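You operate a simulated robot arm through the tools that you are given. There is no shell and no other tool. Be economical: measure what you need, move in short steps, check, and stop when the job is done.

You run a simulated two-armed robot. Do the job below in one go: nothing can be reset, and whatever is moved stays where it is left.

TASK
Pick up the grey can with one hand, pass it to the other hand and put it on the top of the paper pallets by the sink. Set down upright: grey can.

It is judged by the outcome, as a careful person would: the job done as asked, and still so three seconds after it is handed in. It fails if anything else is knocked over, pushed out of place, dropped, spilled or broken.

THE ROBOT
Two 6-joint arms with two-finger grippers on one trunk, on a base that drives. Base frame: it is fixed to the floor where the robot stands at the start and does not move with it; the origin is under the middle of the robot, x ahead of it, y to its left, z up; the surface under the hand at the start is at about z = 900. Readings come in mm, rad, newtons and seconds.
The left shoulder is at the start at [30, 178, 1063], the right one opposite. With the tool pointing down near the work surface each hand reaches from about 420 to 840 mm from the robot's upright axis, wherever it stands, measured 20 degrees to its own side. Places, roughly: top of the paper pallets by the sink [3700, 0, 1100]. Payload 2.54 kg a hand.
The TCP of each hand is the grasp point between the finger pads, 30 mm short of the fingertips. In the tool frame z runs along the fingers and y along their closing line. The gripper opens to 116 mm. The gripper's body begins 95 mm behind the TCP.
Orientation is that of the tool frame in the base frame, as a unit quaternion [x, y, z, w]. With the fingers straight down and closing along the base's y, the tool's x points along the base's -x, its y along +y and its z along -z.

THE INTERFACE
- The arms move only by the tool arm_command. It takes "left_commands", "right_commands" or both (then of equal length, played together; a hand with none holds still); each is a list of rows, each a list of 6 numbers: the shift along the tool's x, y, z in m, then the turn, a rotation vector about the tool's x, y, z in rad. In form: [[tx, ty, tz, ax, ay, az], ...]. A call has 1 to 12 rows; each row shifts and turns the commanded pose from where the row before left it, along the tool's axes as they then stand. "left_gripper" and "right_gripper" are, for a hand that has rows, the gripper command, from -1 (shut) to 1 (fully open), values between in proportion, set as the call begins (left out, the last holds). A row lasts 0.2 s, in which the tool goes at most 50 mm and 0.15 rad; a call with a longer step from one row to the next is refused whole, and so is a gripper value outside its range. A pose out of reach is approached as far as the arm can. The call stops where the force on the tool passes 40 N (or 10 N more than at its start, if that is more) or the arm is blocked; 0.2 s more then pass. The fingers move at their own pace (about 153 mm/s each) and stop on an object; they squeeze with about 28 N. The grip force told is the motor's: it shows also when the fingers shut on nothing. Time passes only in rows, and 0.2 s behind the last, so rows that do not move let the fingers close. The reply holds the time, the measured pose of the TCP, the force on the tool along the base axes, the opening and the grip force, in the units named above and with some noise, with the torque about the TCP (base axes, N m) and any sound that the robot's microphone picked up.
- Cameras (640 x 400 px; columns grow to the right, rows downward): "scene" is now at [42.4, -5.4, 1781.7]; the picture's right is [-0.06, -1.00, 0.00], its down [-0.80, 0.05, -0.59] and it looks along [0.59, -0.03, -0.80] (base axes); focal length 292 px, centre (320, 200). "left" rides on the left gripper at [69, 15, -122] in its tool frame; the picture's right is [-0.21, 0.98, 0.00], its down [-0.83, -0.18, -0.53] and it looks along [-0.52, -0.11, 0.85] (tool axes); focal length 251 px, centre (320, 200). "right" rides on the right gripper at [69, -15, -122] in its tool frame; the picture's right is [0.21, 0.98, 0.00], its down [-0.83, 0.18, -0.53] and it looks along [-0.52, 0.11, 0.85] (tool axes); focal length 251 px, centre (320, 200). There is no depth. A picture from a camera that has moved, and an enlarged one, comes with that camera's place and axes in the base frame and with its lens.
- capture(camera): a new picture of that camera. It takes no simulated time.
- lift_body(by): slides the trunk up (or, below 0, down) by that many mm; the arms and the scene camera ride with it, the base frame stays. It gives what a move gives, with no picture.
- roll_base(legs): drives the robot by 1 to 6 legs, each [ahead, left, turn to the left] in mm, mm and rad, along the robot's own axes; the way and the turn of a leg run together, so that a leg with both is an arc; at most 1500 mm and 3.142 rad a leg. The arms and the cameras ride along, it lands a little off, and it stops where it bumps. It gives what a move gives.
- pan_tilt(pan, tilt): turns the head with the scene camera to pan (to the left, within 2.496 rad either way) and tilt (down, from -0.506 to 1.204), counted from straight ahead of the robot. It gives what a move gives.
- zoom(camera, box): a new picture of the part [left, top, right, bottom] of that camera's present view, enlarged. It takes no simulated time.
- sign_off(): hands the job in; it is judged then, once.

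Go step by step. Nothing tells you exact positions but the pictures and the camera data: compare them with the known pose of the tool, close in by small moves and look again before you grip or let go. The budget is 120 turns and 100 pictures, counting those below and the enlarged ones. Unless the task says otherwise, let go and move clear before handing in, and close with one line.

The tools are called after "Call:" as name(argument=value, ...) on one line, values as JSON. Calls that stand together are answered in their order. arm_command: Moves the arms, as the interface text tells. Its arguments: {"type":"object","properties":{"left_commands":{"type":"array","items":{"type":"array","items":{"type":"number"}}},"left_gripper":{"type":"number"},"right_commands":{"type":"array","items":{"type":"array","items":{"type":"number"}}},"right_gripper":{"type":"number"}},"required":[]} The other tools are called the same way: lift_body (by) slides the trunk up or down; roll_base (legs) drives the base; pan_tilt (pan, tilt) turns the head that bears the scene camera; capture (camera) takes a picture; zoom (camera, box) takes an enlarged picture of a part of a camera's view; sign_off () hands the job in.

At the start:

```text
clock: 0.0
left_tool_pos: [455.0, 121.4, 1203.7]
left_ee_rot: [0.0, 1.0, 0.0, 0.0]
left_ft_force: [-0.2, 0.0, -0.1]
left_ft_torque: [-0.01, -0.02, 0.02]
left_opening: 115.9
left_grip_force: 0.1
right_tool_pos: [418.5, -294.1, 1137.1]
right_ee_rot: [0.0, 1.0, 0.001, 0.0]
right_ft_force: [-0.3, -0.8, 0.9]
right_ft_torque: [0.02, 0.01, -0.02]
right_opening: 115.9
right_grip_force: 0.1
trunk travel left (down, up): [-275.0, 265.0]
robot x, y, heading: [1.0, 1.2, -0.001]
head pan, tilt: [-0.056, 0.935]
```

scene: 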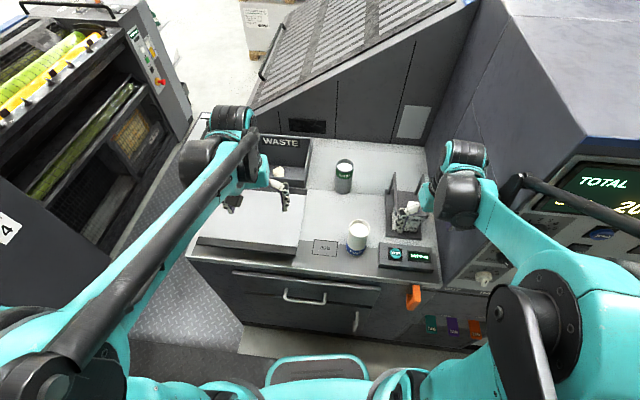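
right: 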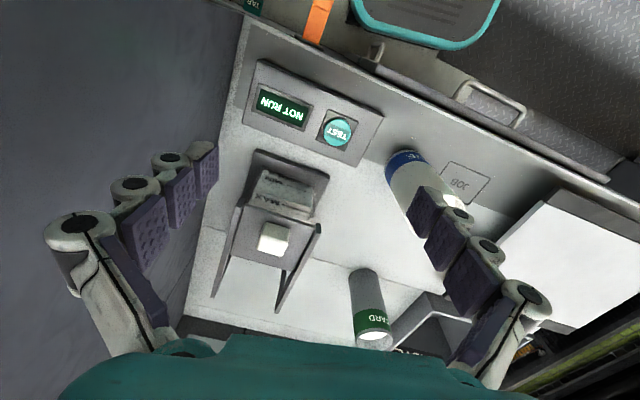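
left: 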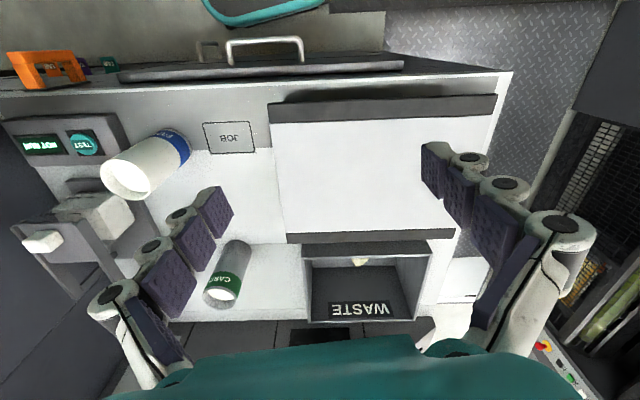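

I see two cylinders on the press counter: one grey with a green band ("CARD") further back, one whitish with a blue band nearer. I'll zoom in to tell which is the grey can.

Call:
zoom(camera="scene", box=[240, 120, 460, 280])

Call:
zoom(camera="left", box=[0, 80, 320, 340])

Call:
zoom(camera="right", box=[220, 120, 540, 360])

```text
2.50 times, centred on (350, 200) of scene
camera zoom: at [42.4, -5.4, 1781.7], right [-0.06, -1.0, 0.0], down [-0.8, 0.05, -0.59], along [0.59, -0.03, -0.8], focal length 729 px, centre (245, 200)
```

zoom: 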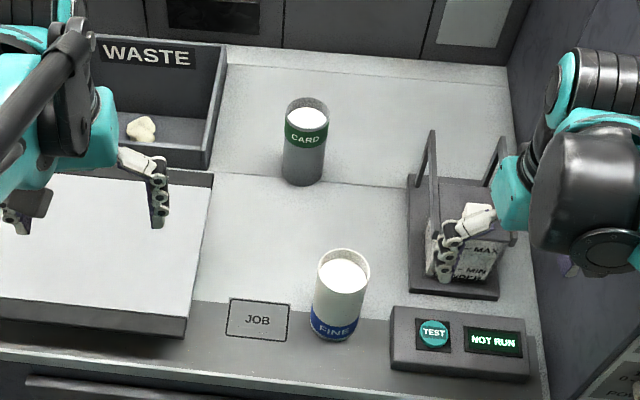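

```text
1.54 times, centred on (160, 210) of left
camera zoom: at [386.0, 137.5, 1324.8], right [0.21, 0.98, 0.0], down [0.83, -0.18, 0.53], along [0.52, -0.11, -0.85], focal length 387 px, centre (566, 185)
```

zoom: 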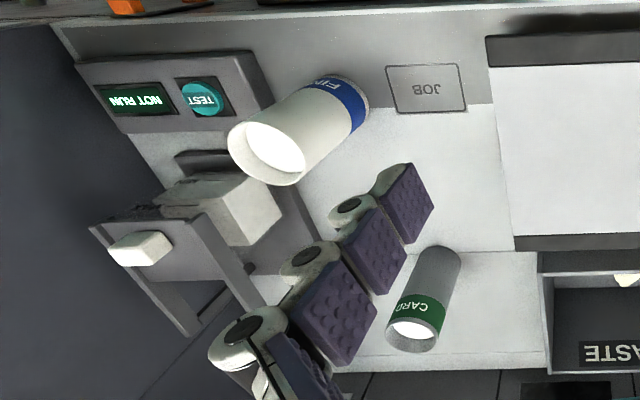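

```text
1.67 times, centred on (380, 240) of right
camera zoom: at [347.8, -309.9, 1259.3], right [-0.21, 0.98, 0.0], down [0.83, 0.18, 0.53], along [0.52, 0.11, -0.85], focal length 419 px, centre (220, 133)
```

zoom: 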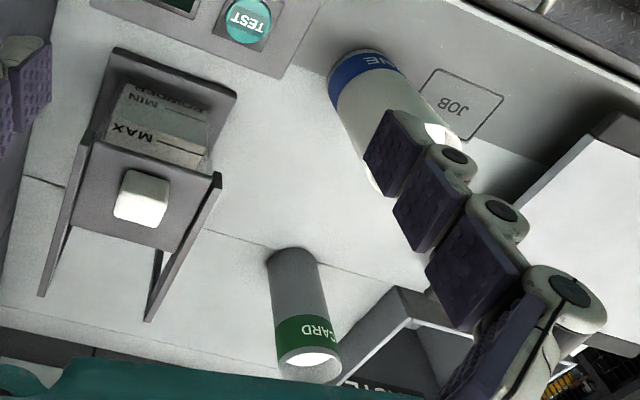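

The grey can is the "CARD" one: it stands at about (739, -130), rim near z 1034, about 64 mm across, open and holding powder, so I must keep it upright. Before picking it up I look around for the route to the pallets.

Call:
pan_tilt(pan=0, tilt=0.25)

Call:
capture(camera="scene")

Call:
pan_tilt(pan=1.2, tilt=0.4)

Call:
capture(camera="scene")

Call:
pan_tilt(pan=-1.2, tilt=0.4)

Call:
capture(camera="scene")

```text
clock: 1.1
left_tool_pos: [455.6, 121.8, 1203.4]
left_ee_rot: [-0.001, 1.0, 0.0, 0.0]
left_ft_force: [0.1, -0.4, 0.2]
left_ft_torque: [-0.01, 0.01, -0.01]
left_opening: 116.3
left_grip_force: 0.2
right_tool_pos: [417.7, -294.9, 1136.4]
right_ee_rot: [0.0, 1.0, -0.001, 0.0]
right_ft_force: [0.4, 1.1, -0.5]
right_ft_torque: [0.03, 0.04, -0.01]
right_opening: 116.0
right_grip_force: 0.0
trunk travel left (down, up): [-275.0, 265.0]
robot x, y, heading: [-1.8, -4.7, -0.003]
head pan, tilt: [0.0, 0.25]
```

```text
93 pictures are left
camera scene: at [62.4, -1.3, 1841.3], right [0.0, -1.0, 0.0], down [-0.25, 0.0, -0.97], along [0.97, 0.0, -0.25], focal length 292 px, centre (320, 200)
```

scene: 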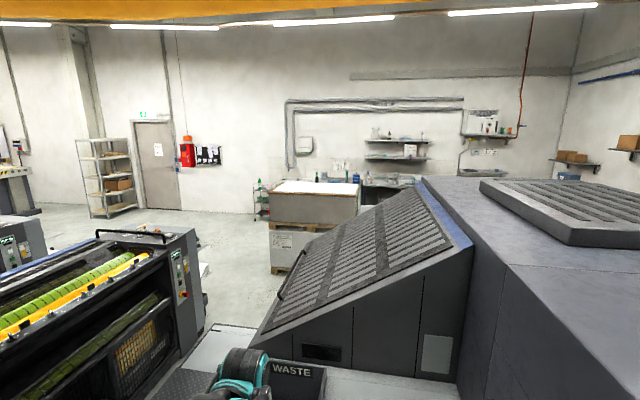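

```text
clock: 2.5
left_tool_pos: [454.5, 122.4, 1203.7]
left_ee_rot: [0.001, 1.0, 0.0, 0.0]
left_ft_force: [0.1, 0.8, 0.2]
left_ft_torque: [0.02, 0.01, -0.01]
left_opening: 116.1
left_grip_force: 0.1
right_tool_pos: [417.9, -294.2, 1137.4]
right_ee_rot: [-0.001, 1.0, 0.0, 0.0]
right_ft_force: [-0.4, -1.0, 0.9]
right_ft_torque: [0.02, -0.04, -0.01]
right_opening: 116.0
right_grip_force: 0.0
trunk travel left (down, up): [-275.0, 265.0]
robot x, y, heading: [-0.8, 0.3, 0.003]
head pan, tilt: [1.201, 0.4]
```

```text
92 pictures are left
camera scene: at [2.5, 85.1, 1827.4], right [0.93, -0.36, 0.0], down [-0.14, -0.36, -0.92], along [0.33, 0.86, -0.39], focal length 292 px, centre (320, 200)
```

scene: 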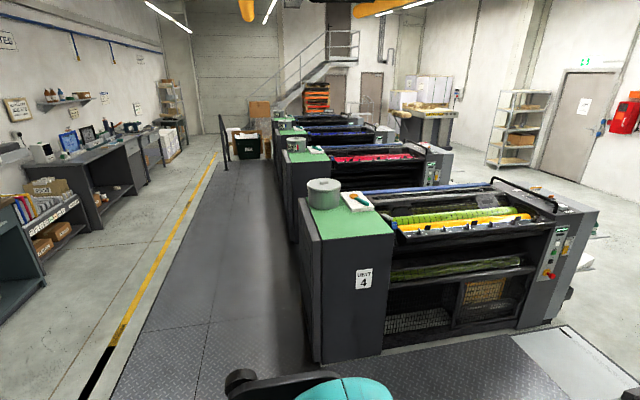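

```text
clock: 4.7
left_tool_pos: [455.5, 121.1, 1204.2]
left_ee_rot: [0.0, 1.0, -0.001, 0.0]
left_ft_force: [-0.3, 0.6, -0.6]
left_ft_torque: [-0.01, 0.03, 0.01]
left_opening: 116.1
left_grip_force: 0.1
right_tool_pos: [417.9, -294.0, 1135.4]
right_ee_rot: [-0.001, 1.0, 0.0, 0.0]
right_ft_force: [0.3, 0.1, 0.2]
right_ft_torque: [-0.01, 0.02, -0.02]
right_opening: 116.1
right_grip_force: 0.0
trunk travel left (down, up): [-275.0, 265.0]
robot x, y, heading: [-2.5, -5.3, -0.0]
head pan, tilt: [-1.201, 0.4]
```

```text
91 pictures are left
camera scene: at [2.5, -87.6, 1827.4], right [-0.93, -0.36, 0.0], down [-0.14, 0.36, -0.92], along [0.33, -0.86, -0.39], focal length 292 px, centre (320, 200)
```

scene: 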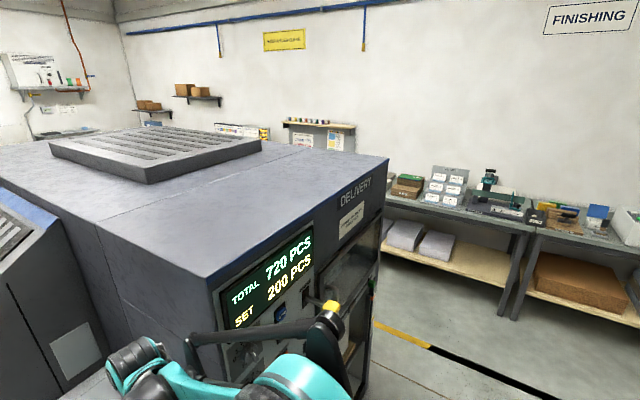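

The pallet stack stands ahead beyond the machine; the gap between press unit 4 and the counter looks like the way through. I look at that gap more closely.

Call:
pan_tilt(pan=0.5, tilt=0.65)

Call:
capture(camera="scene")

Call:
zoom(camera="scene", box=[300, 0, 620, 200])

```text
clock: 6.4
left_tool_pos: [455.7, 122.0, 1204.0]
left_ee_rot: [0.001, 1.0, -0.001, 0.001]
left_ft_force: [0.2, -0.3, -0.2]
left_ft_torque: [0.01, -0.04, 0.0]
left_opening: 115.8
left_grip_force: 0.1
right_tool_pos: [417.3, -293.8, 1136.1]
right_ee_rot: [0.0, 1.0, 0.0, 0.0]
right_ft_force: [-0.8, 0.5, -0.7]
right_ft_torque: [0.0, 0.01, 0.02]
right_opening: 116.1
right_grip_force: 0.2
trunk travel left (down, up): [-275.0, 265.0]
robot x, y, heading: [2.3, 3.4, 0.003]
head pan, tilt: [0.499, 0.649]
```

```text
90 pictures are left
camera scene: at [45.2, 40.2, 1804.8], right [0.48, -0.88, 0.0], down [-0.53, -0.29, -0.8], along [0.7, 0.38, -0.6], focal length 292 px, centre (320, 200)
```

scene: 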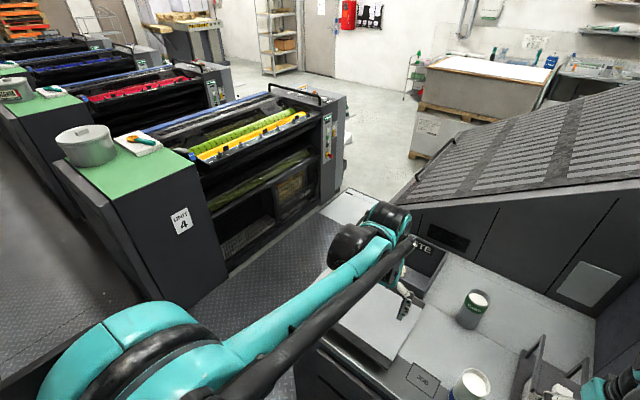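

```text
2.00 times, centred on (460, 100) of scene
camera zoom: at [45.2, 40.2, 1804.8], right [0.48, -0.88, 0.0], down [-0.53, -0.29, -0.8], along [0.7, 0.38, -0.6], focal length 584 px, centre (40, 400)
```

zoom: 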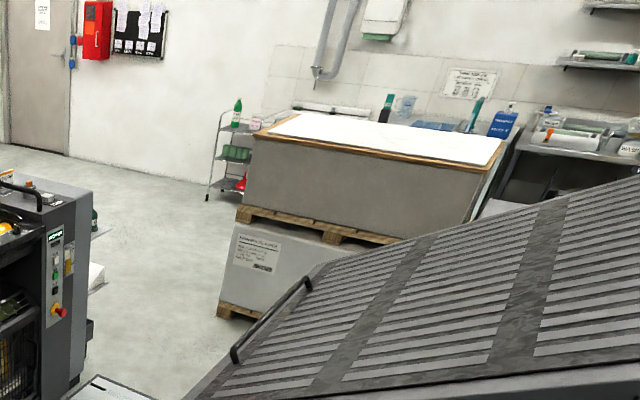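

The aisle between press unit 4 and the counter, yawed about -0.18 rad, looks about 1 m wide and leads to the pallets. First I bring the right hand above the grey can and look.

Call:
arm_command(right_commands=[[0, 0, -0.04, 0, 0, 0], [-0.04, 0.0205, 0, 0, 0, 0], [-0.04, 0.0205, 0, 0, 0, 0], [-0.04, 0.0205, 0, 0, 0, 0], [-0.04, 0.0205, 0, 0, 0, 0], [-0.04, 0.0205, 0, 0, 0, 0], [-0.04, 0.0205, 0, 0, 0, 0], [-0.04, 0.0205, 0, 0, 0, 0], [-0.04, 0.0205, 0, 0, 0, 0], [0, 0, 0, 0, 0, 0]], right_gripper=1)

Call:
pan_tilt(pan=-0.1, tilt=0.9)

Call:
capture(camera="right")

Call:
capture(camera="scene")

```text
clock: 8.6
left_tool_pos: [453.6, 121.7, 1204.0]
left_ee_rot: [0.0, 1.0, 0.0, 0.001]
left_ft_force: [-0.3, 0.8, -0.5]
left_ft_torque: [0.01, -0.01, -0.02]
left_opening: 116.1
left_grip_force: 0.1
right_tool_pos: [737.2, -131.5, 1176.7]
right_ee_rot: [-0.001, 1.0, 0.0, 0.0]
right_ft_force: [-0.3, -0.3, 0.4]
right_ft_torque: [0.02, -0.07, -0.01]
right_opening: 115.9
right_grip_force: 0.0
trunk travel left (down, up): [-275.0, 265.0]
robot x, y, heading: [-1.2, -3.5, -0.001]
head pan, tilt: [0.499, 0.649]
```

```text
clock: 9.6
left_tool_pos: [455.8, 122.1, 1205.4]
left_ee_rot: [0.0, 1.0, 0.0, 0.0]
left_ft_force: [0.6, 0.0, -0.5]
left_ft_torque: [-0.01, -0.01, 0.01]
left_opening: 116.0
left_grip_force: 0.1
right_tool_pos: [737.5, -132.3, 1175.8]
right_ee_rot: [-0.001, 1.0, 0.0, 0.0]
right_ft_force: [0.3, 0.4, 0.9]
right_ft_torque: [0.01, -0.01, 0.04]
right_opening: 116.1
right_grip_force: 0.0
trunk travel left (down, up): [-275.0, 265.0]
robot x, y, heading: [1.2, -4.4, -0.002]
head pan, tilt: [-0.099, 0.901]
```

```text
88 pictures are left
camera right: at [668.4, -147.6, 1298.3], right [-0.21, 0.98, 0.0], down [0.83, 0.18, 0.53], along [0.52, 0.11, -0.85], focal length 251 px, centre (320, 200)
```

right: 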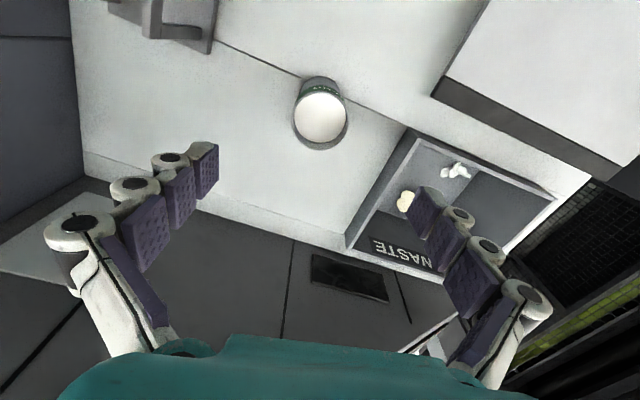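

```text
87 pictures are left
camera scene: at [44.0, -8.6, 1784.4], right [-0.1, -1.0, 0.0], down [-0.78, 0.08, -0.62], along [0.62, -0.06, -0.78], focal length 292 px, centre (320, 200)
```

scene: 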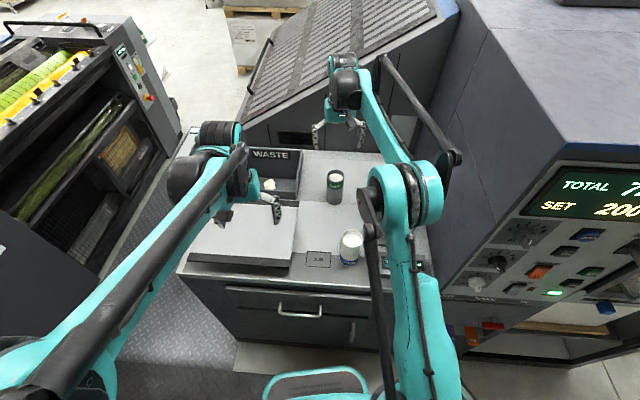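

From both cameras the can is at about (733, -135), rim near z 1034. I descend so that the TCP sits just below the rim, then check.

Call:
arm_command(right_commands=[[0.004, -0.003, 0.03, 0, 0, 0], [0, 0, 0.03, 0, 0, 0], [0, 0, 0.03, 0, 0, 0], [0, 0, 0.03, 0, 0, 0], [0, 0, 0.025, 0, 0, 0], [0, 0, 0, 0, 0, 0]])

Call:
capture(camera="right")

Call:
zoom(camera="scene", box=[260, 80, 420, 220])

```text
clock: 11.0
left_tool_pos: [455.2, 122.8, 1205.9]
left_ee_rot: [-0.001, 1.0, 0.0, 0.0]
left_ft_force: [0.6, -0.4, 0.5]
left_ft_torque: [0.0, -0.01, 0.0]
left_opening: 116.1
left_grip_force: 0.0
right_tool_pos: [732.9, -133.2, 1031.0]
right_ee_rot: [0.001, 1.0, 0.0, 0.0]
right_ft_force: [-0.5, -0.2, 0.5]
right_ft_torque: [-0.02, 0.0, 0.04]
right_opening: 116.0
right_grip_force: 0.0
trunk travel left (down, up): [-275.0, 265.0]
robot x, y, heading: [0.6, -0.1, -0.003]
head pan, tilt: [-0.099, 0.901]
```

```text
86 pictures are left
camera right: at [663.4, -148.6, 1154.4], right [-0.21, 0.98, 0.0], down [0.83, 0.18, 0.53], along [0.52, 0.11, -0.85], focal length 251 px, centre (320, 200)
```

right: 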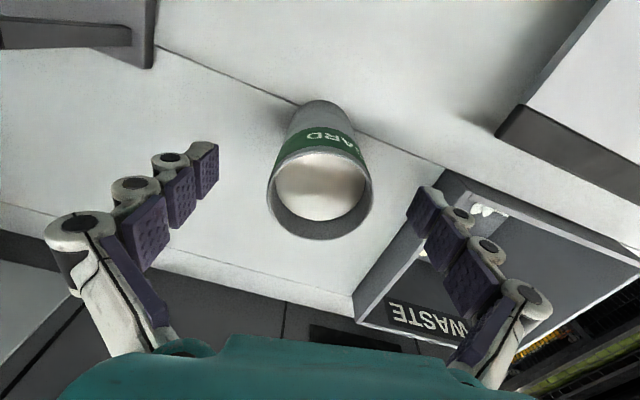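

```text
2.86 times, centred on (340, 150) of scene
camera zoom: at [43.7, -8.6, 1784.4], right [-0.1, -1.0, 0.0], down [-0.78, 0.08, -0.62], along [0.62, -0.06, -0.78], focal length 834 px, centre (263, 343)
```

zoom: 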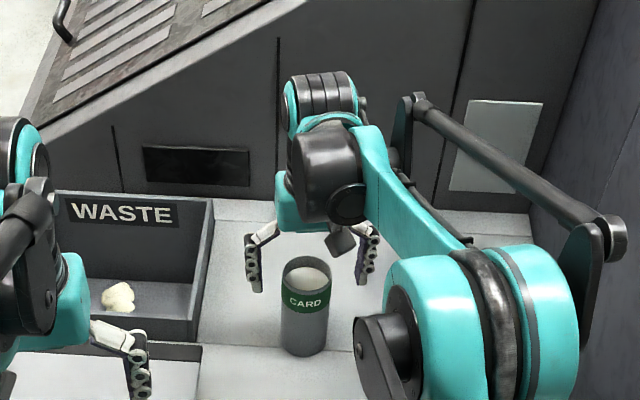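

The can is centred between the fingers within about 2 mm. I go down 12 mm more and close gently.

Call:
arm_command(right_commands=[[0, 0, 0.012, 0, 0, 0], [0, 0, 0, 0, 0, 0]])

Call:
arm_command(right_commands=[[0, 0, 0, 0, 0, 0], [0, 0, 0, 0, 0, 0], [0, 0, 0, 0, 0, 0], [0, 0, 0, 0, 0, 0]], right_gripper=-1)

Call:
capture(camera="right")

```text
clock: 11.6
left_tool_pos: [454.7, 123.4, 1204.3]
left_ee_rot: [0.001, 1.0, 0.001, 0.0]
left_ft_force: [-0.8, -1.5, -0.7]
left_ft_torque: [-0.02, -0.04, -0.01]
left_opening: 116.0
left_grip_force: 0.1
right_tool_pos: [733.8, -133.0, 1020.2]
right_ee_rot: [0.0, 1.0, 0.0, 0.0]
right_ft_force: [-0.6, 1.0, -0.3]
right_ft_torque: [0.0, -0.02, 0.02]
right_opening: 115.9
right_grip_force: 0.1
trunk travel left (down, up): [-275.0, 265.0]
robot x, y, heading: [0.3, 2.8, -0.001]
head pan, tilt: [-0.099, 0.901]
```

```text
clock: 12.6
left_tool_pos: [454.5, 122.4, 1204.7]
left_ee_rot: [0.0, 1.0, 0.0, 0.0]
left_ft_force: [-1.0, 0.1, -0.1]
left_ft_torque: [-0.01, -0.01, -0.01]
left_opening: 115.9
left_grip_force: 0.1
right_tool_pos: [733.7, -132.0, 1019.3]
right_ee_rot: [0.0, 1.0, 0.0, 0.0]
right_ft_force: [1.8, 1.1, 7.0]
right_ft_torque: [-0.11, -0.24, 0.05]
right_opening: 60.6
right_grip_force: 28.3
trunk travel left (down, up): [-275.0, 265.0]
robot x, y, heading: [-0.5, -2.8, 0.003]
head pan, tilt: [-0.099, 0.901]
```

```text
84 pictures are left
camera right: at [663.5, -148.4, 1143.0], right [-0.21, 0.98, 0.0], down [0.83, 0.18, 0.53], along [0.52, 0.11, -0.85], focal length 251 px, centre (320, 200)
```

right: 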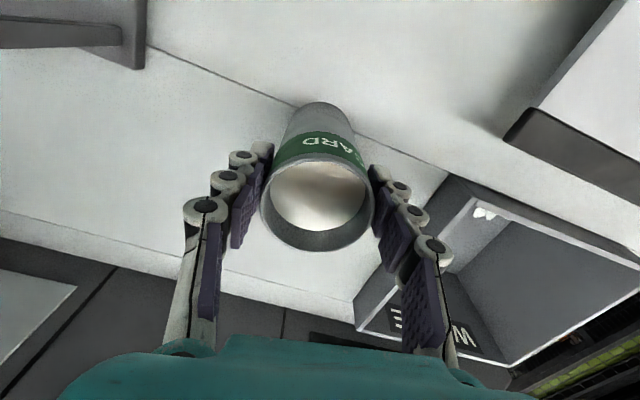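

The can is gripped (60.6 mm opening). I lift it and carry it to the middle for the hand-over.

Call:
arm_command(right_commands=[[0, 0, -0.01, 0, 0, 0], [0, 0, -0.025, 0, 0, 0], [0, 0, -0.03, 0, 0, 0], [0, 0, -0.03, 0, 0, 0], [0, 0, -0.03, 0, 0, 0], [0, 0, -0.025, 0, 0, 0], [0, 0, -0.01, 0, 0, 0], [0, 0, 0, 0, 0, 0]])

Call:
arm_command(right_commands=[[0.008, 0.01, 0, 0, 0, 0], [0.016, 0.019, 0, 0, 0, 0], [0.02, 0.024, 0, 0, 0, 0], [0.02, 0.024, 0, 0, 0, 0], [0.02, 0.024, 0, 0, 0, 0], [0.01, 0.012, 0, 0, 0, 0], [0, 0, 0, 0, 0, 0]])

Call:
capture(camera="left")

Call:
capture(camera="scene")

```text
clock: 14.4
left_tool_pos: [454.8, 121.8, 1203.5]
left_ee_rot: [-0.001, 1.0, 0.001, 0.0]
left_ft_force: [0.5, 0.2, -0.2]
left_ft_torque: [-0.02, -0.02, 0.02]
left_opening: 116.0
left_grip_force: 0.0
right_tool_pos: [732.3, -131.4, 1180.1]
right_ee_rot: [0.0, 1.0, 0.0, 0.001]
right_ft_force: [0.5, 0.3, -1.1]
right_ft_torque: [0.01, -0.01, 0.03]
right_opening: 60.2
right_grip_force: 28.1
trunk travel left (down, up): [-275.0, 265.0]
robot x, y, heading: [-0.1, -0.4, 0.002]
head pan, tilt: [-0.099, 0.901]
```

```text
clock: 16.0
left_tool_pos: [455.6, 121.5, 1203.6]
left_ee_rot: [0.0, 1.0, -0.001, 0.001]
left_ft_force: [0.2, -0.7, -0.5]
left_ft_torque: [0.04, 0.01, -0.02]
left_opening: 115.9
left_grip_force: 0.1
right_tool_pos: [640.2, -19.4, 1179.3]
right_ee_rot: [0.0, 1.0, -0.001, 0.0]
right_ft_force: [0.1, -0.4, -1.5]
right_ft_torque: [0.01, 0.04, -0.02]
right_opening: 60.2
right_grip_force: 27.8
trunk travel left (down, up): [-275.0, 265.0]
robot x, y, heading: [0.9, 2.1, -0.002]
head pan, tilt: [-0.099, 0.901]
```

```text
83 pictures are left
camera left: at [386.3, 137.4, 1324.8], right [0.21, 0.98, 0.0], down [0.83, -0.18, 0.53], along [0.52, -0.11, -0.85], focal length 251 px, centre (320, 200)
```

left: 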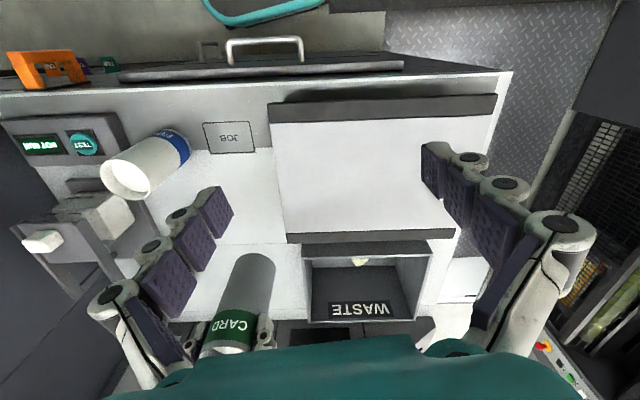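

```text
82 pictures are left
camera scene: at [44.4, -8.9, 1784.3], right [-0.1, -1.0, 0.0], down [-0.78, 0.08, -0.62], along [0.62, -0.06, -0.78], focal length 292 px, centre (320, 200)
```

scene: 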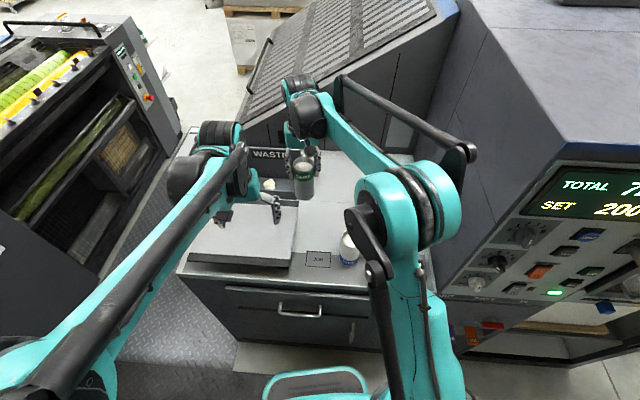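

The can hangs cleanly from the right hand (bottom near z 1060). I tilt the left hand so its fingers point forward and about 38° down, ready to grip the can's lower part.

Call:
arm_command(left_commands=[[-0.025, 0, 0, 0, 0, 0], [-0.025, 0, 0, 0, 0, 0], [0, 0, 0, 0, 0, 0.125], [0, 0, 0, 0, 0, 0.125], [0, 0, 0, 0, -0.13, 0], [0, 0, 0, 0, -0.13, 0], [0, 0, 0, 0, -0.13, 0], [0, 0, 0, 0, -0.13, 0], [0, 0, 0, 0, -0.13, 0], [0, 0, 0, 0, -0.13, 0], [0, 0, 0, 0, -0.128, 0], [0, 0, 0, 0, 0, 0]], left_gripper=1)

Call:
capture(camera="left")

Call:
capture(camera="scene")

```text
clock: 18.6
left_tool_pos: [505.7, 121.7, 1204.5]
left_ee_rot: [0.113, 0.891, -0.055, 0.436]
left_ft_force: [0.5, -0.8, -0.8]
left_ft_torque: [-0.04, -0.01, -0.01]
left_opening: 116.0
left_grip_force: 0.1
right_tool_pos: [639.5, -19.4, 1179.4]
right_ee_rot: [0.001, 1.0, 0.0, 0.001]
right_ft_force: [-0.4, 0.2, -1.9]
right_ft_torque: [-0.03, -0.02, -0.01]
right_opening: 60.3
right_grip_force: 27.8
trunk travel left (down, up): [-275.0, 265.0]
robot x, y, heading: [-0.3, -3.1, 0.003]
head pan, tilt: [-0.099, 0.901]
```

```text
81 pictures are left
camera left: at [374.7, 171.0, 1223.6], right [0.37, 0.91, 0.17], down [0.04, -0.2, 0.98], along [0.93, -0.36, -0.11], focal length 251 px, centre (320, 200)
```

left: 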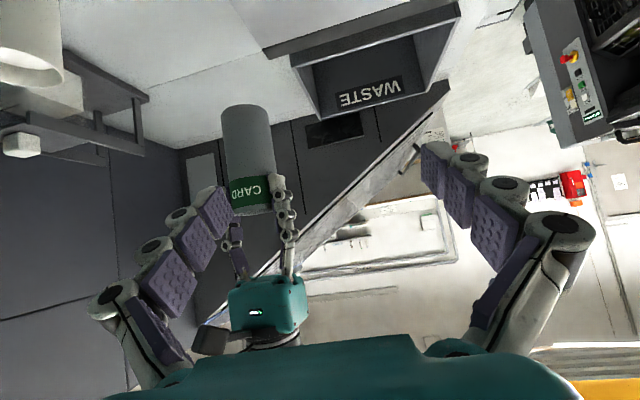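

```text
80 pictures are left
camera scene: at [44.4, -8.8, 1784.3], right [-0.1, -1.0, 0.0], down [-0.78, 0.08, -0.62], along [0.62, -0.06, -0.78], focal length 292 px, centre (320, 200)
```

scene: 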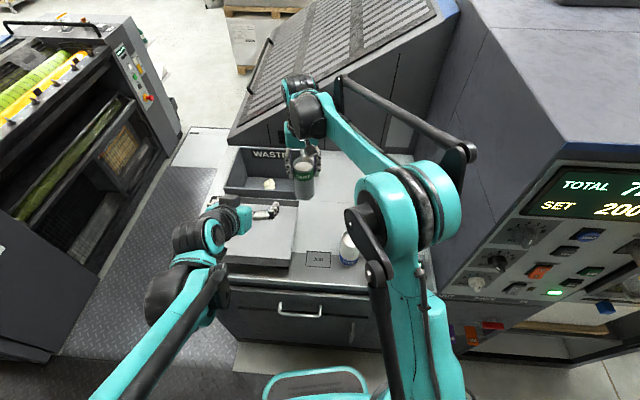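

The left hand is oriented as planned. I move it sideways to a stand-off point behind the can along its finger line.

Call:
arm_command(left_commands=[[-0.0077, -0.0344, 0.0105, 0, 0, 0], [-0.0077, -0.0344, 0.0105, 0, 0, 0], [-0.0077, -0.0344, 0.0105, 0, 0, 0], [0, 0, 0, 0, 0, 0]])

Call:
capture(camera="left")

Call:
zoom(camera="scene", box=[200, 60, 440, 260])

```text
clock: 19.6
left_tool_pos: [516.3, 11.1, 1202.1]
left_ee_rot: [0.113, 0.892, -0.056, 0.434]
left_ft_force: [0.7, -0.3, -0.1]
left_ft_torque: [0.01, 0.01, 0.02]
left_opening: 115.8
left_grip_force: 0.0
right_tool_pos: [640.0, -18.1, 1180.1]
right_ee_rot: [0.0, 1.0, 0.001, 0.0]
right_ft_force: [-0.1, 0.4, 0.1]
right_ft_torque: [0.01, -0.01, -0.01]
right_opening: 60.3
right_grip_force: 28.1
trunk travel left (down, up): [-275.0, 265.0]
robot x, y, heading: [2.8, 1.4, -0.004]
head pan, tilt: [-0.099, 0.901]
```

```text
79 pictures are left
camera left: at [385.7, 61.4, 1222.6], right [0.37, 0.91, 0.17], down [0.04, -0.2, 0.98], along [0.93, -0.36, -0.11], focal length 251 px, centre (320, 200)
```

left: 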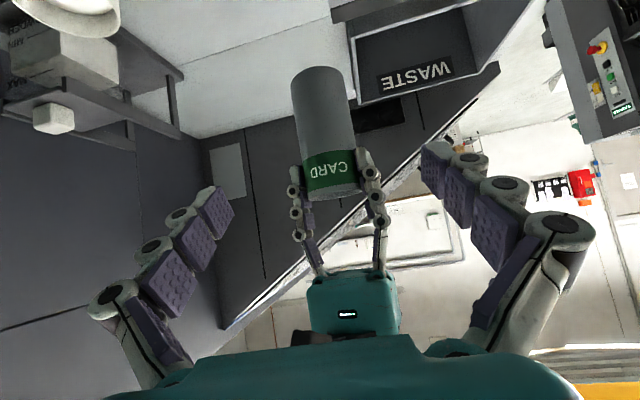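

```text
2.00 times, centred on (320, 160) of scene
camera zoom: at [43.9, -7.7, 1784.3], right [-0.1, -1.0, 0.0], down [-0.78, 0.08, -0.62], along [0.62, -0.06, -0.78], focal length 584 px, centre (320, 280)
```

zoom: 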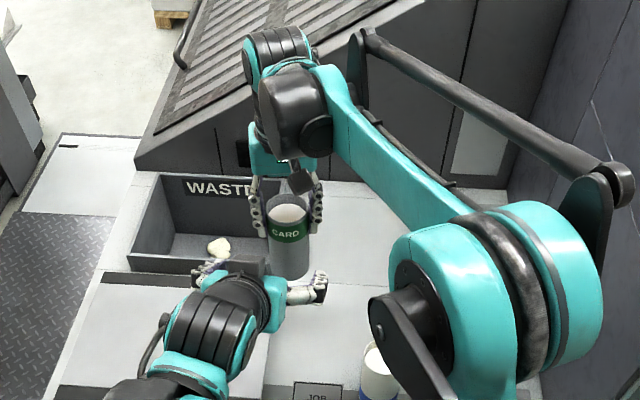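

The can lines up with the left fingers. I slide forward along the finger line in two steps.

Call:
arm_command(left_commands=[[-0.002, 0.003, 0.03, 0, 0, 0], [0, 0, 0.03, 0, 0, 0], [0, 0, 0.03, 0, 0, 0], [0, 0, 0, 0, 0, 0]])

Call:
capture(camera="left")

```text
clock: 20.6
left_tool_pos: [587.4, -5.0, 1150.2]
left_ee_rot: [0.112, 0.891, -0.055, 0.436]
left_ft_force: [-0.7, -0.1, 0.0]
left_ft_torque: [0.05, -0.01, 0.02]
left_opening: 116.0
left_grip_force: 0.0
right_tool_pos: [639.4, -18.5, 1179.6]
right_ee_rot: [0.0, 1.0, 0.0, 0.0]
right_ft_force: [-0.4, 0.1, -1.1]
right_ft_torque: [-0.02, 0.0, 0.0]
right_opening: 60.6
right_grip_force: 28.3
trunk travel left (down, up): [-275.0, 265.0]
robot x, y, heading: [-0.5, -1.6, -0.0]
head pan, tilt: [-0.099, 0.901]
```

```text
77 pictures are left
camera left: at [456.1, 45.8, 1168.9], right [0.37, 0.91, 0.17], down [0.04, -0.2, 0.98], along [0.93, -0.36, -0.11], focal length 251 px, centre (320, 200)
```

left: 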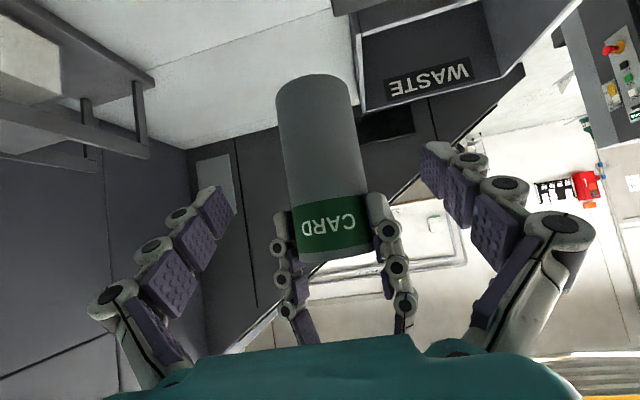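

Still aligned with clear gaps. I slide the last 70 mm and look again.

Call:
arm_command(left_commands=[[0, 0, 0.025, 0, 0, 0], [0, 0, 0.025, 0, 0, 0], [0, 0, 0.02, 0, 0, 0], [0, 0, 0, 0, 0, 0]])

Call:
capture(camera="left")

Call:
zoom(camera="scene", box=[240, 90, 400, 190])

```text
clock: 21.6
left_tool_pos: [641.1, -17.2, 1106.7]
left_ee_rot: [0.112, 0.892, -0.054, 0.435]
left_ft_force: [-0.1, -0.1, -0.3]
left_ft_torque: [0.02, -0.02, 0.01]
left_opening: 116.0
left_grip_force: 0.0
right_tool_pos: [639.1, -19.3, 1180.3]
right_ee_rot: [0.0, 1.0, 0.0, 0.0]
right_ft_force: [-1.1, -0.5, -1.6]
right_ft_torque: [0.04, 0.0, 0.0]
right_opening: 60.3
right_grip_force: 28.0
trunk travel left (down, up): [-275.0, 265.0]
robot x, y, heading: [-0.5, -0.5, 0.002]
head pan, tilt: [-0.099, 0.901]
```

```text
76 pictures are left
camera left: at [509.8, 32.5, 1126.2], right [0.37, 0.91, 0.17], down [0.04, -0.2, 0.98], along [0.93, -0.36, -0.11], focal length 251 px, centre (320, 200)
```

left: 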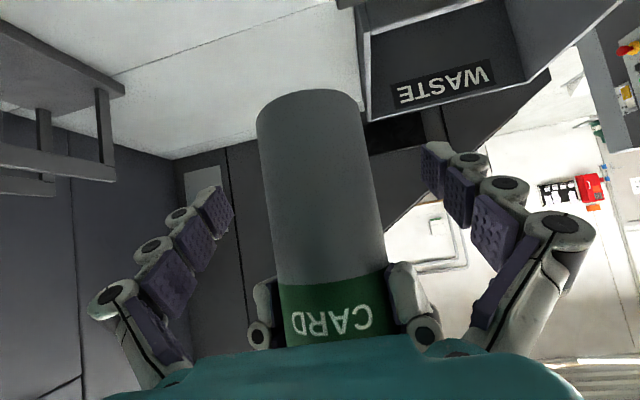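

```text
4.00 times, centred on (320, 140) of scene
camera zoom: at [43.4, -8.5, 1784.4], right [-0.1, -1.0, 0.0], down [-0.78, 0.08, -0.62], along [0.62, -0.06, -0.78], focal length 1167 px, centre (320, 440)
```

zoom: 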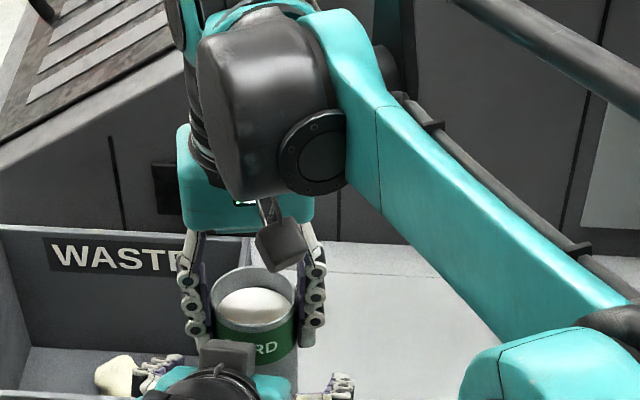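

The left TCP sits on the can's axis, below the right fingertips. I close the left gripper while the right one still holds.

Call:
arm_command(left_commands=[[0, 0, 0, 0, 0, 0], [0, 0, 0, 0, 0, 0], [0, 0, 0, 0, 0, 0], [0, 0, 0, 0, 0, 0], [0, 0, 0, 0, 0, 0]], left_gripper=-1)

Call:
capture(camera="left")

```text
clock: 22.8
left_tool_pos: [640.9, -18.3, 1107.3]
left_ee_rot: [0.111, 0.892, -0.053, 0.436]
left_ft_force: [-12.2, -1.5, 8.7]
left_ft_torque: [-0.08, -0.09, -0.08]
left_opening: 60.3
left_grip_force: 27.9
right_tool_pos: [640.3, -19.4, 1179.7]
right_ee_rot: [0.0, 1.0, 0.0, 0.0]
right_ft_force: [13.0, 3.1, -10.8]
right_ft_torque: [0.3, -0.85, 0.06]
right_opening: 60.3
right_grip_force: 27.8
trunk travel left (down, up): [-275.0, 265.0]
robot x, y, heading: [1.1, -1.2, -0.001]
head pan, tilt: [-0.099, 0.901]
```

```text
74 pictures are left
camera left: at [510.2, 32.2, 1126.0], right [0.37, 0.91, 0.17], down [0.04, -0.2, 0.98], along [0.93, -0.36, -0.11], focal length 251 px, centre (320, 200)
```

left: 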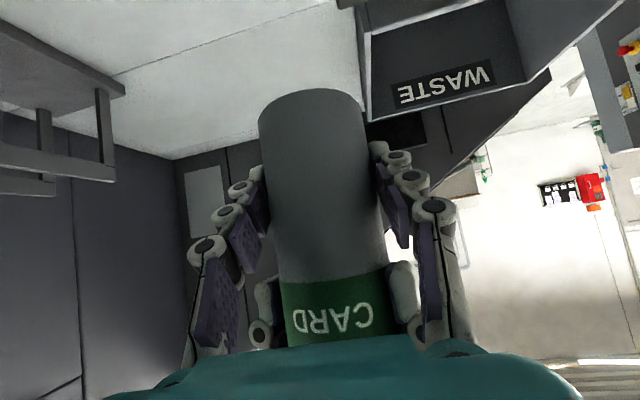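

Both hands hold the can, with an internal push of about 15 N. I relax it by easing the left hand back a little before letting go.

Call:
arm_command(left_commands=[[0, 0, -0.0015, 0, 0, 0], [0, 0, 0, 0, 0, 0]])

```text
clock: 23.4
left_tool_pos: [639.8, -17.8, 1106.8]
left_ee_rot: [0.112, 0.892, -0.055, 0.435]
left_ft_force: [-2.5, -4.7, 0.7]
left_ft_torque: [-0.04, 0.11, -0.07]
left_opening: 60.1
left_grip_force: 27.5
right_tool_pos: [640.8, -19.4, 1181.1]
right_ee_rot: [0.0, 1.0, -0.001, -0.001]
right_ft_force: [3.3, 4.2, -0.6]
right_ft_torque: [0.3, -0.28, 0.09]
right_opening: 60.2
right_grip_force: 27.7
trunk travel left (down, up): [-275.0, 265.0]
robot x, y, heading: [-0.3, -4.4, 0.0]
head pan, tilt: [-0.099, 0.901]
```

The strain is nearly gone. I now open the right hand while the left keeps its grip, and look.

Call:
arm_command(right_commands=[[0, 0, 0, 0, 0, 0], [0, 0, 0, 0, 0, 0], [0, 0, 0, 0, 0, 0]], right_gripper=1)

Call:
capture(camera="right")

Call:
capture(camera="left")

```text
clock: 24.2
left_tool_pos: [638.4, -16.8, 1107.5]
left_ee_rot: [0.111, 0.892, -0.054, 0.435]
left_ft_force: [0.8, 0.8, 0.4]
left_ft_torque: [-0.02, 0.02, 0.02]
left_opening: 60.6
left_grip_force: 28.1
right_tool_pos: [640.0, -19.9, 1179.9]
right_ee_rot: [0.0, 1.0, 0.0, 0.0]
right_ft_force: [0.3, -0.2, 0.6]
right_ft_torque: [0.0, -0.02, -0.02]
right_opening: 116.3
right_grip_force: 0.0
trunk travel left (down, up): [-275.0, 265.0]
robot x, y, heading: [-2.0, 1.0, 0.005]
head pan, tilt: [-0.099, 0.901]
```

```text
73 pictures are left
camera right: at [570.4, -35.0, 1302.2], right [-0.21, 0.98, 0.0], down [0.83, 0.18, 0.53], along [0.52, 0.11, -0.85], focal length 251 px, centre (320, 200)
```

right: 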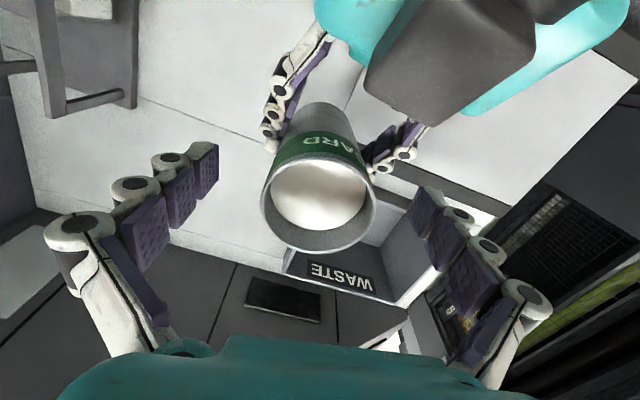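

```text
72 pictures are left
camera left: at [508.9, 32.5, 1126.5], right [0.37, 0.91, 0.17], down [0.04, -0.2, 0.98], along [0.93, -0.36, -0.11], focal length 251 px, centre (320, 200)
```

left: 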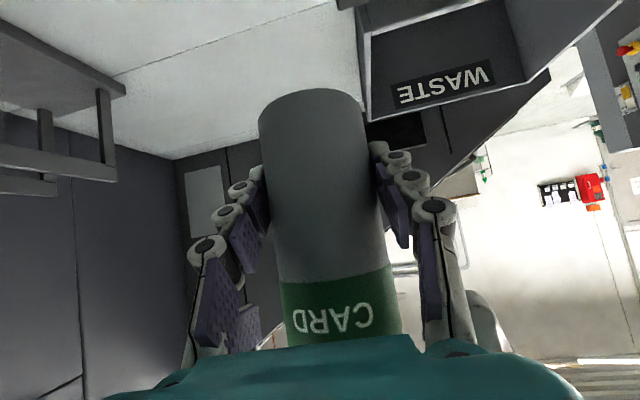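

The left hand holds the can upright alone. I raise the right hand clear, move it right and then back.

Call:
arm_command(right_commands=[[0, 0, -0.03, 0, 0, 0], [0, 0, -0.04, 0, 0, 0], [0, 0, -0.04, 0, 0, 0], [0, -0.045, 0, 0, 0, 0], [0, -0.045, 0, 0, 0, 0], [0, -0.045, 0, 0, 0, 0], [0, -0.045, 0, 0, 0, 0], [0.04, 0, 0, 0, 0, 0], [0.04, 0, 0, 0, 0, 0], [0.04, 0, 0, 0, 0, 0], [0.04, 0, 0, 0, 0, 0], [0, 0, 0, 0, 0, 0]])

Call:
capture(camera="scene")

```text
clock: 26.8
left_tool_pos: [641.5, -16.1, 1105.8]
left_ee_rot: [0.112, 0.892, -0.055, 0.434]
left_ft_force: [0.5, 0.6, -1.9]
left_ft_torque: [-0.02, 0.04, -0.05]
left_opening: 60.1
left_grip_force: 27.3
right_tool_pos: [481.9, -202.3, 1289.4]
right_ee_rot: [-0.001, 1.0, 0.0, -0.001]
right_ft_force: [0.2, -0.4, -0.1]
right_ft_torque: [-0.03, 0.07, 0.03]
right_opening: 115.9
right_grip_force: 0.0
trunk travel left (down, up): [-275.0, 265.0]
robot x, y, heading: [-2.3, 0.7, -0.005]
head pan, tilt: [-0.099, 0.901]
```

```text
71 pictures are left
camera scene: at [46.5, -8.9, 1784.2], right [-0.1, -1.0, 0.0], down [-0.78, 0.08, -0.62], along [0.62, -0.06, -0.78], focal length 292 px, centre (320, 200)
```

scene: 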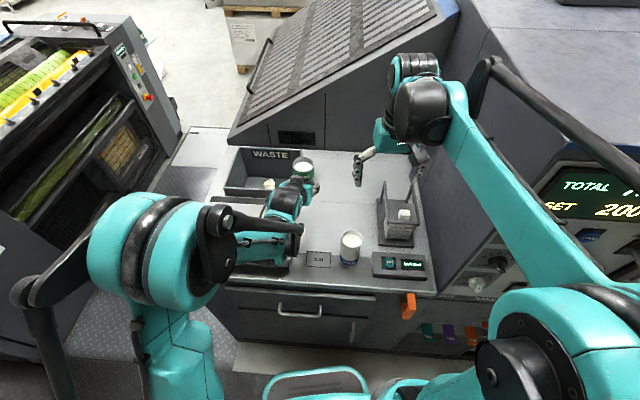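

The can is now in the left hand alone and the right hand is clear. Before driving I check behind the robot and inspect the aisle.

Call:
pan_tilt(pan=2.45, tilt=0.6)

Call:
capture(camera="scene")

Call:
pan_tilt(pan=-2.45, tilt=0.6)

Call:
capture(camera="scene")

Call:
pan_tilt(pan=0.7, tilt=0.7)

Call:
capture(camera="scene")

```text
clock: 29.1
left_tool_pos: [639.1, -16.6, 1107.5]
left_ee_rot: [0.112, 0.892, -0.055, 0.434]
left_ft_force: [0.0, 0.4, -1.1]
left_ft_torque: [0.02, 0.01, -0.01]
left_opening: 60.2
left_grip_force: 27.6
right_tool_pos: [480.1, -200.0, 1291.5]
right_ee_rot: [0.0, 1.0, 0.0, 0.001]
right_ft_force: [0.7, -0.1, 0.7]
right_ft_torque: [0.02, 0.01, 0.0]
right_opening: 116.0
right_grip_force: 0.0
trunk travel left (down, up): [-275.0, 265.0]
robot x, y, heading: [-1.0, 1.3, -0.004]
head pan, tilt: [2.45, 0.6]
```

```text
70 pictures are left
camera scene: at [-98.9, 55.1, 1809.1], right [0.64, 0.77, 0.0], down [0.43, -0.36, -0.83], along [-0.64, 0.53, -0.56], focal length 292 px, centre (320, 200)
```

scene: 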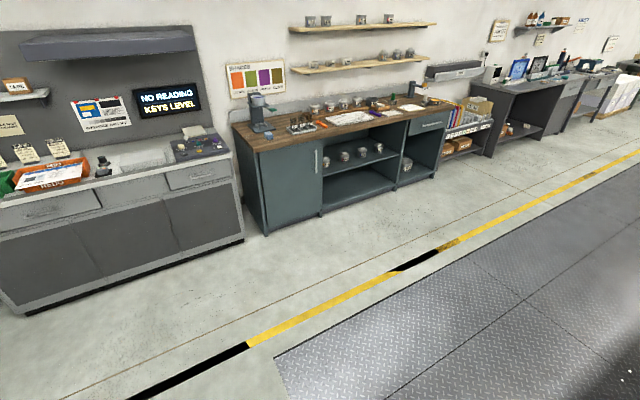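

```text
clock: 33.0
left_tool_pos: [639.8, -17.1, 1106.8]
left_ee_rot: [0.112, 0.892, -0.054, 0.435]
left_ft_force: [0.5, -0.3, -1.8]
left_ft_torque: [-0.03, -0.02, 0.02]
left_opening: 60.4
left_grip_force: 28.0
right_tool_pos: [481.6, -201.1, 1290.9]
right_ee_rot: [0.0, 1.0, 0.001, 0.001]
right_ft_force: [-0.1, -0.4, 0.1]
right_ft_torque: [-0.07, 0.01, 0.0]
right_opening: 115.8
right_grip_force: 0.0
trunk travel left (down, up): [-275.0, 265.0]
robot x, y, heading: [-1.7, -4.4, 0.0]
head pan, tilt: [-2.45, 0.6]
```

```text
69 pictures are left
camera scene: at [-98.9, -57.6, 1809.1], right [-0.64, 0.77, 0.0], down [0.43, 0.36, -0.83], along [-0.64, -0.53, -0.56], focal length 292 px, centre (320, 200)
```

scene: 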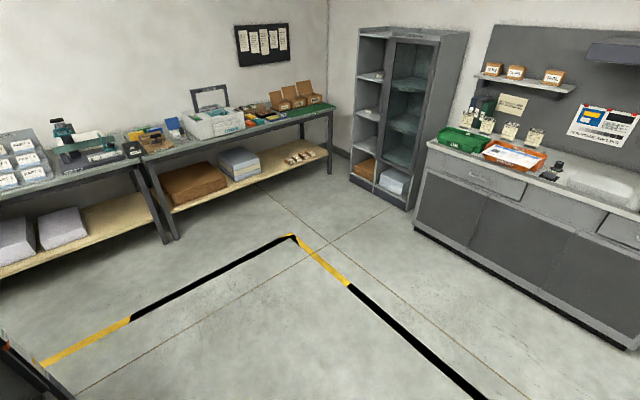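

```text
clock: 35.7
left_tool_pos: [639.7, -17.5, 1107.1]
left_ee_rot: [0.111, 0.892, -0.055, 0.435]
left_ft_force: [0.5, -0.2, -2.0]
left_ft_torque: [0.01, 0.01, 0.01]
left_opening: 60.1
left_grip_force: 28.4
right_tool_pos: [481.0, -201.7, 1290.9]
right_ee_rot: [0.0, 1.0, 0.0, 0.0]
right_ft_force: [0.6, 0.3, 1.1]
right_ft_torque: [0.02, 0.04, 0.01]
right_opening: 116.2
right_grip_force: 0.1
trunk travel left (down, up): [-275.0, 265.0]
robot x, y, heading: [-2.8, -2.3, -0.001]
head pan, tilt: [0.7, 0.7]
```

```text
68 pictures are left
camera scene: at [34.2, 53.4, 1800.5], right [0.64, -0.77, 0.0], down [-0.49, -0.41, -0.76], along [0.59, 0.49, -0.64], focal length 292 px, centre (320, 200)
```

scene: 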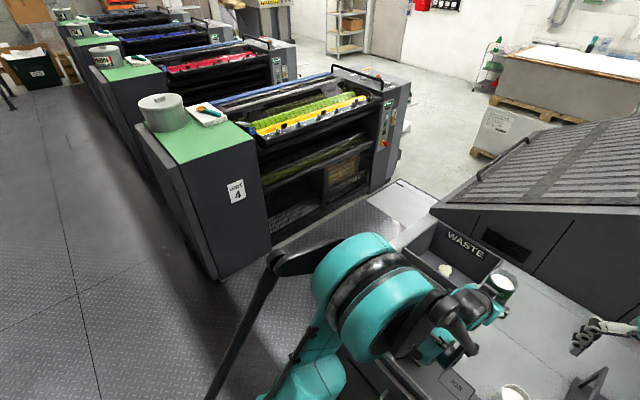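

There is open floor behind, and the aisle is about 0.96 m wide, with its middle near (978, 850) and direction -0.18 rad. I raise the trunk so that arms and can pass above the machines, back off and strafe to the aisle line.

Call:
lift_body(by=250)

Call:
roll_base(legs=[[-450, 0, 0], [0, 1110, 0], [0, 0, -0.18]])

Call:
pan_tilt(pan=0, tilt=0.6)

Call:
capture(camera="scene")

Call:
capture(camera="left")

```text
clock: 38.2
left_tool_pos: [640.6, -17.2, 1356.4]
left_ee_rot: [0.112, 0.892, -0.055, 0.435]
left_ft_force: [-0.8, -0.2, -2.1]
left_ft_torque: [0.03, 0.03, -0.01]
left_opening: 60.2
left_grip_force: 28.3
right_tool_pos: [479.7, -201.6, 1540.4]
right_ee_rot: [-0.001, 1.0, 0.0, 0.0]
right_ft_force: [0.0, -0.4, 0.0]
right_ft_torque: [0.0, 0.03, 0.01]
right_opening: 116.4
right_grip_force: 0.0
trunk travel left (down, up): [-525.0, 15.0]
robot x, y, heading: [-2.3, -1.9, 0.001]
head pan, tilt: [0.7, 0.7]
```

```text
clock: 47.0
left_tool_pos: [162.8, 975.1, 1356.8]
left_ee_rot: [0.192, 0.878, -0.094, 0.429]
left_ft_force: [0.4, -0.1, -1.4]
left_ft_torque: [-0.01, -0.01, 0.01]
left_opening: 60.0
left_grip_force: 28.2
right_tool_pos: [-27.7, 824.0, 1540.6]
right_ee_rot: [0.091, 0.996, 0.001, 0.0]
right_ft_force: [-0.6, 0.0, 0.6]
right_ft_torque: [0.03, 0.0, 0.0]
right_opening: 116.1
right_grip_force: 0.2
trunk travel left (down, up): [-525.0, 15.0]
robot x, y, heading: [-463.0, 1109.7, -0.176]
head pan, tilt: [0.7, 0.7]
```

```text
clock: 48.1
left_tool_pos: [163.3, 976.5, 1355.9]
left_ee_rot: [0.192, 0.878, -0.094, 0.429]
left_ft_force: [-0.7, 0.2, -1.0]
left_ft_torque: [-0.01, -0.03, 0.01]
left_opening: 59.9
left_grip_force: 28.4
right_tool_pos: [-28.0, 824.7, 1539.6]
right_ee_rot: [0.091, 0.996, 0.0, 0.0]
right_ft_force: [-0.4, -0.4, 0.7]
right_ft_torque: [-0.02, -0.01, 0.0]
right_opening: 116.2
right_grip_force: 0.1
trunk travel left (down, up): [-525.0, 15.0]
robot x, y, heading: [-466.4, 1108.0, -0.181]
head pan, tilt: [0.0, 0.6]
```

```text
67 pictures are left
camera scene: at [-407.0, 1096.4, 2059.1], right [-0.18, -0.98, 0.0], down [-0.56, 0.1, -0.82], along [0.81, -0.15, -0.57], focal length 292 px, centre (320, 200)
```

scene: 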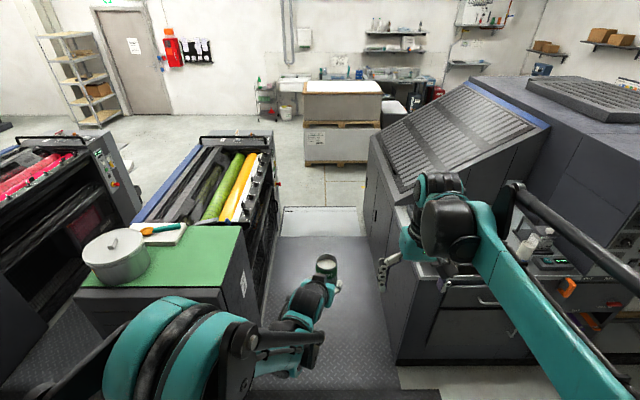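

```text
66 pictures are left
camera left: at [42.6, 1048.2, 1376.5], right [0.53, 0.83, 0.17], down [0.0, -0.2, 0.98], along [0.85, -0.52, -0.11], focal length 251 px, centre (320, 200)
```

left: 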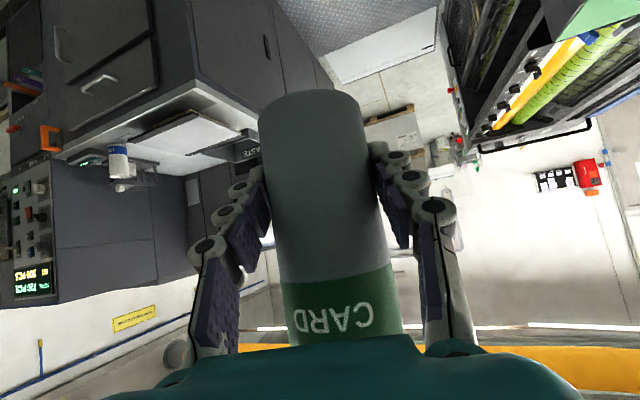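

The robot is lined up with the aisle and the pallet stack is straight ahead beyond it. I shift 30 mm right and drive in along the middle.

Call:
roll_base(legs=[[0, -30, 0], [1000, 0, 0]])

Call:
capture(camera="scene")

```text
clock: 53.7
left_tool_pos: [1137.1, 763.4, 1357.5]
left_ee_rot: [0.193, 0.878, -0.094, 0.429]
left_ft_force: [0.0, -0.3, -1.3]
left_ft_torque: [-0.02, 0.05, -0.03]
left_opening: 60.3
left_grip_force: 28.3
right_tool_pos: [945.4, 611.8, 1539.8]
right_ee_rot: [0.092, 0.996, 0.0, -0.001]
right_ft_force: [-0.5, 0.7, -0.3]
right_ft_torque: [0.01, -0.01, 0.02]
right_opening: 115.9
right_grip_force: 0.1
trunk travel left (down, up): [-525.0, 15.0]
robot x, y, heading: [511.6, 899.2, -0.182]
head pan, tilt: [0.0, 0.6]
```

```text
65 pictures are left
camera scene: at [566.8, 885.3, 2059.1], right [-0.18, -0.98, 0.0], down [-0.56, 0.1, -0.83], along [0.81, -0.15, -0.56], focal length 292 px, centre (320, 200)
```

scene: 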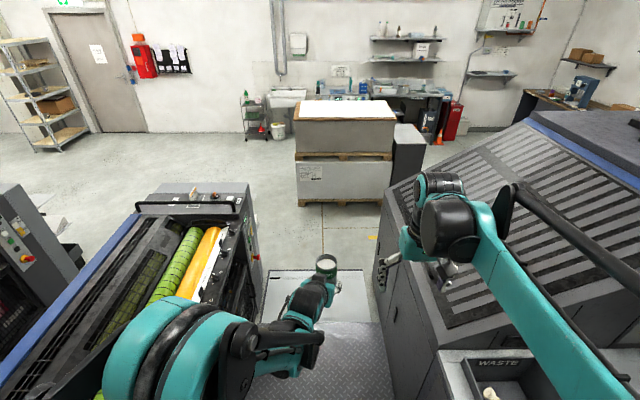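

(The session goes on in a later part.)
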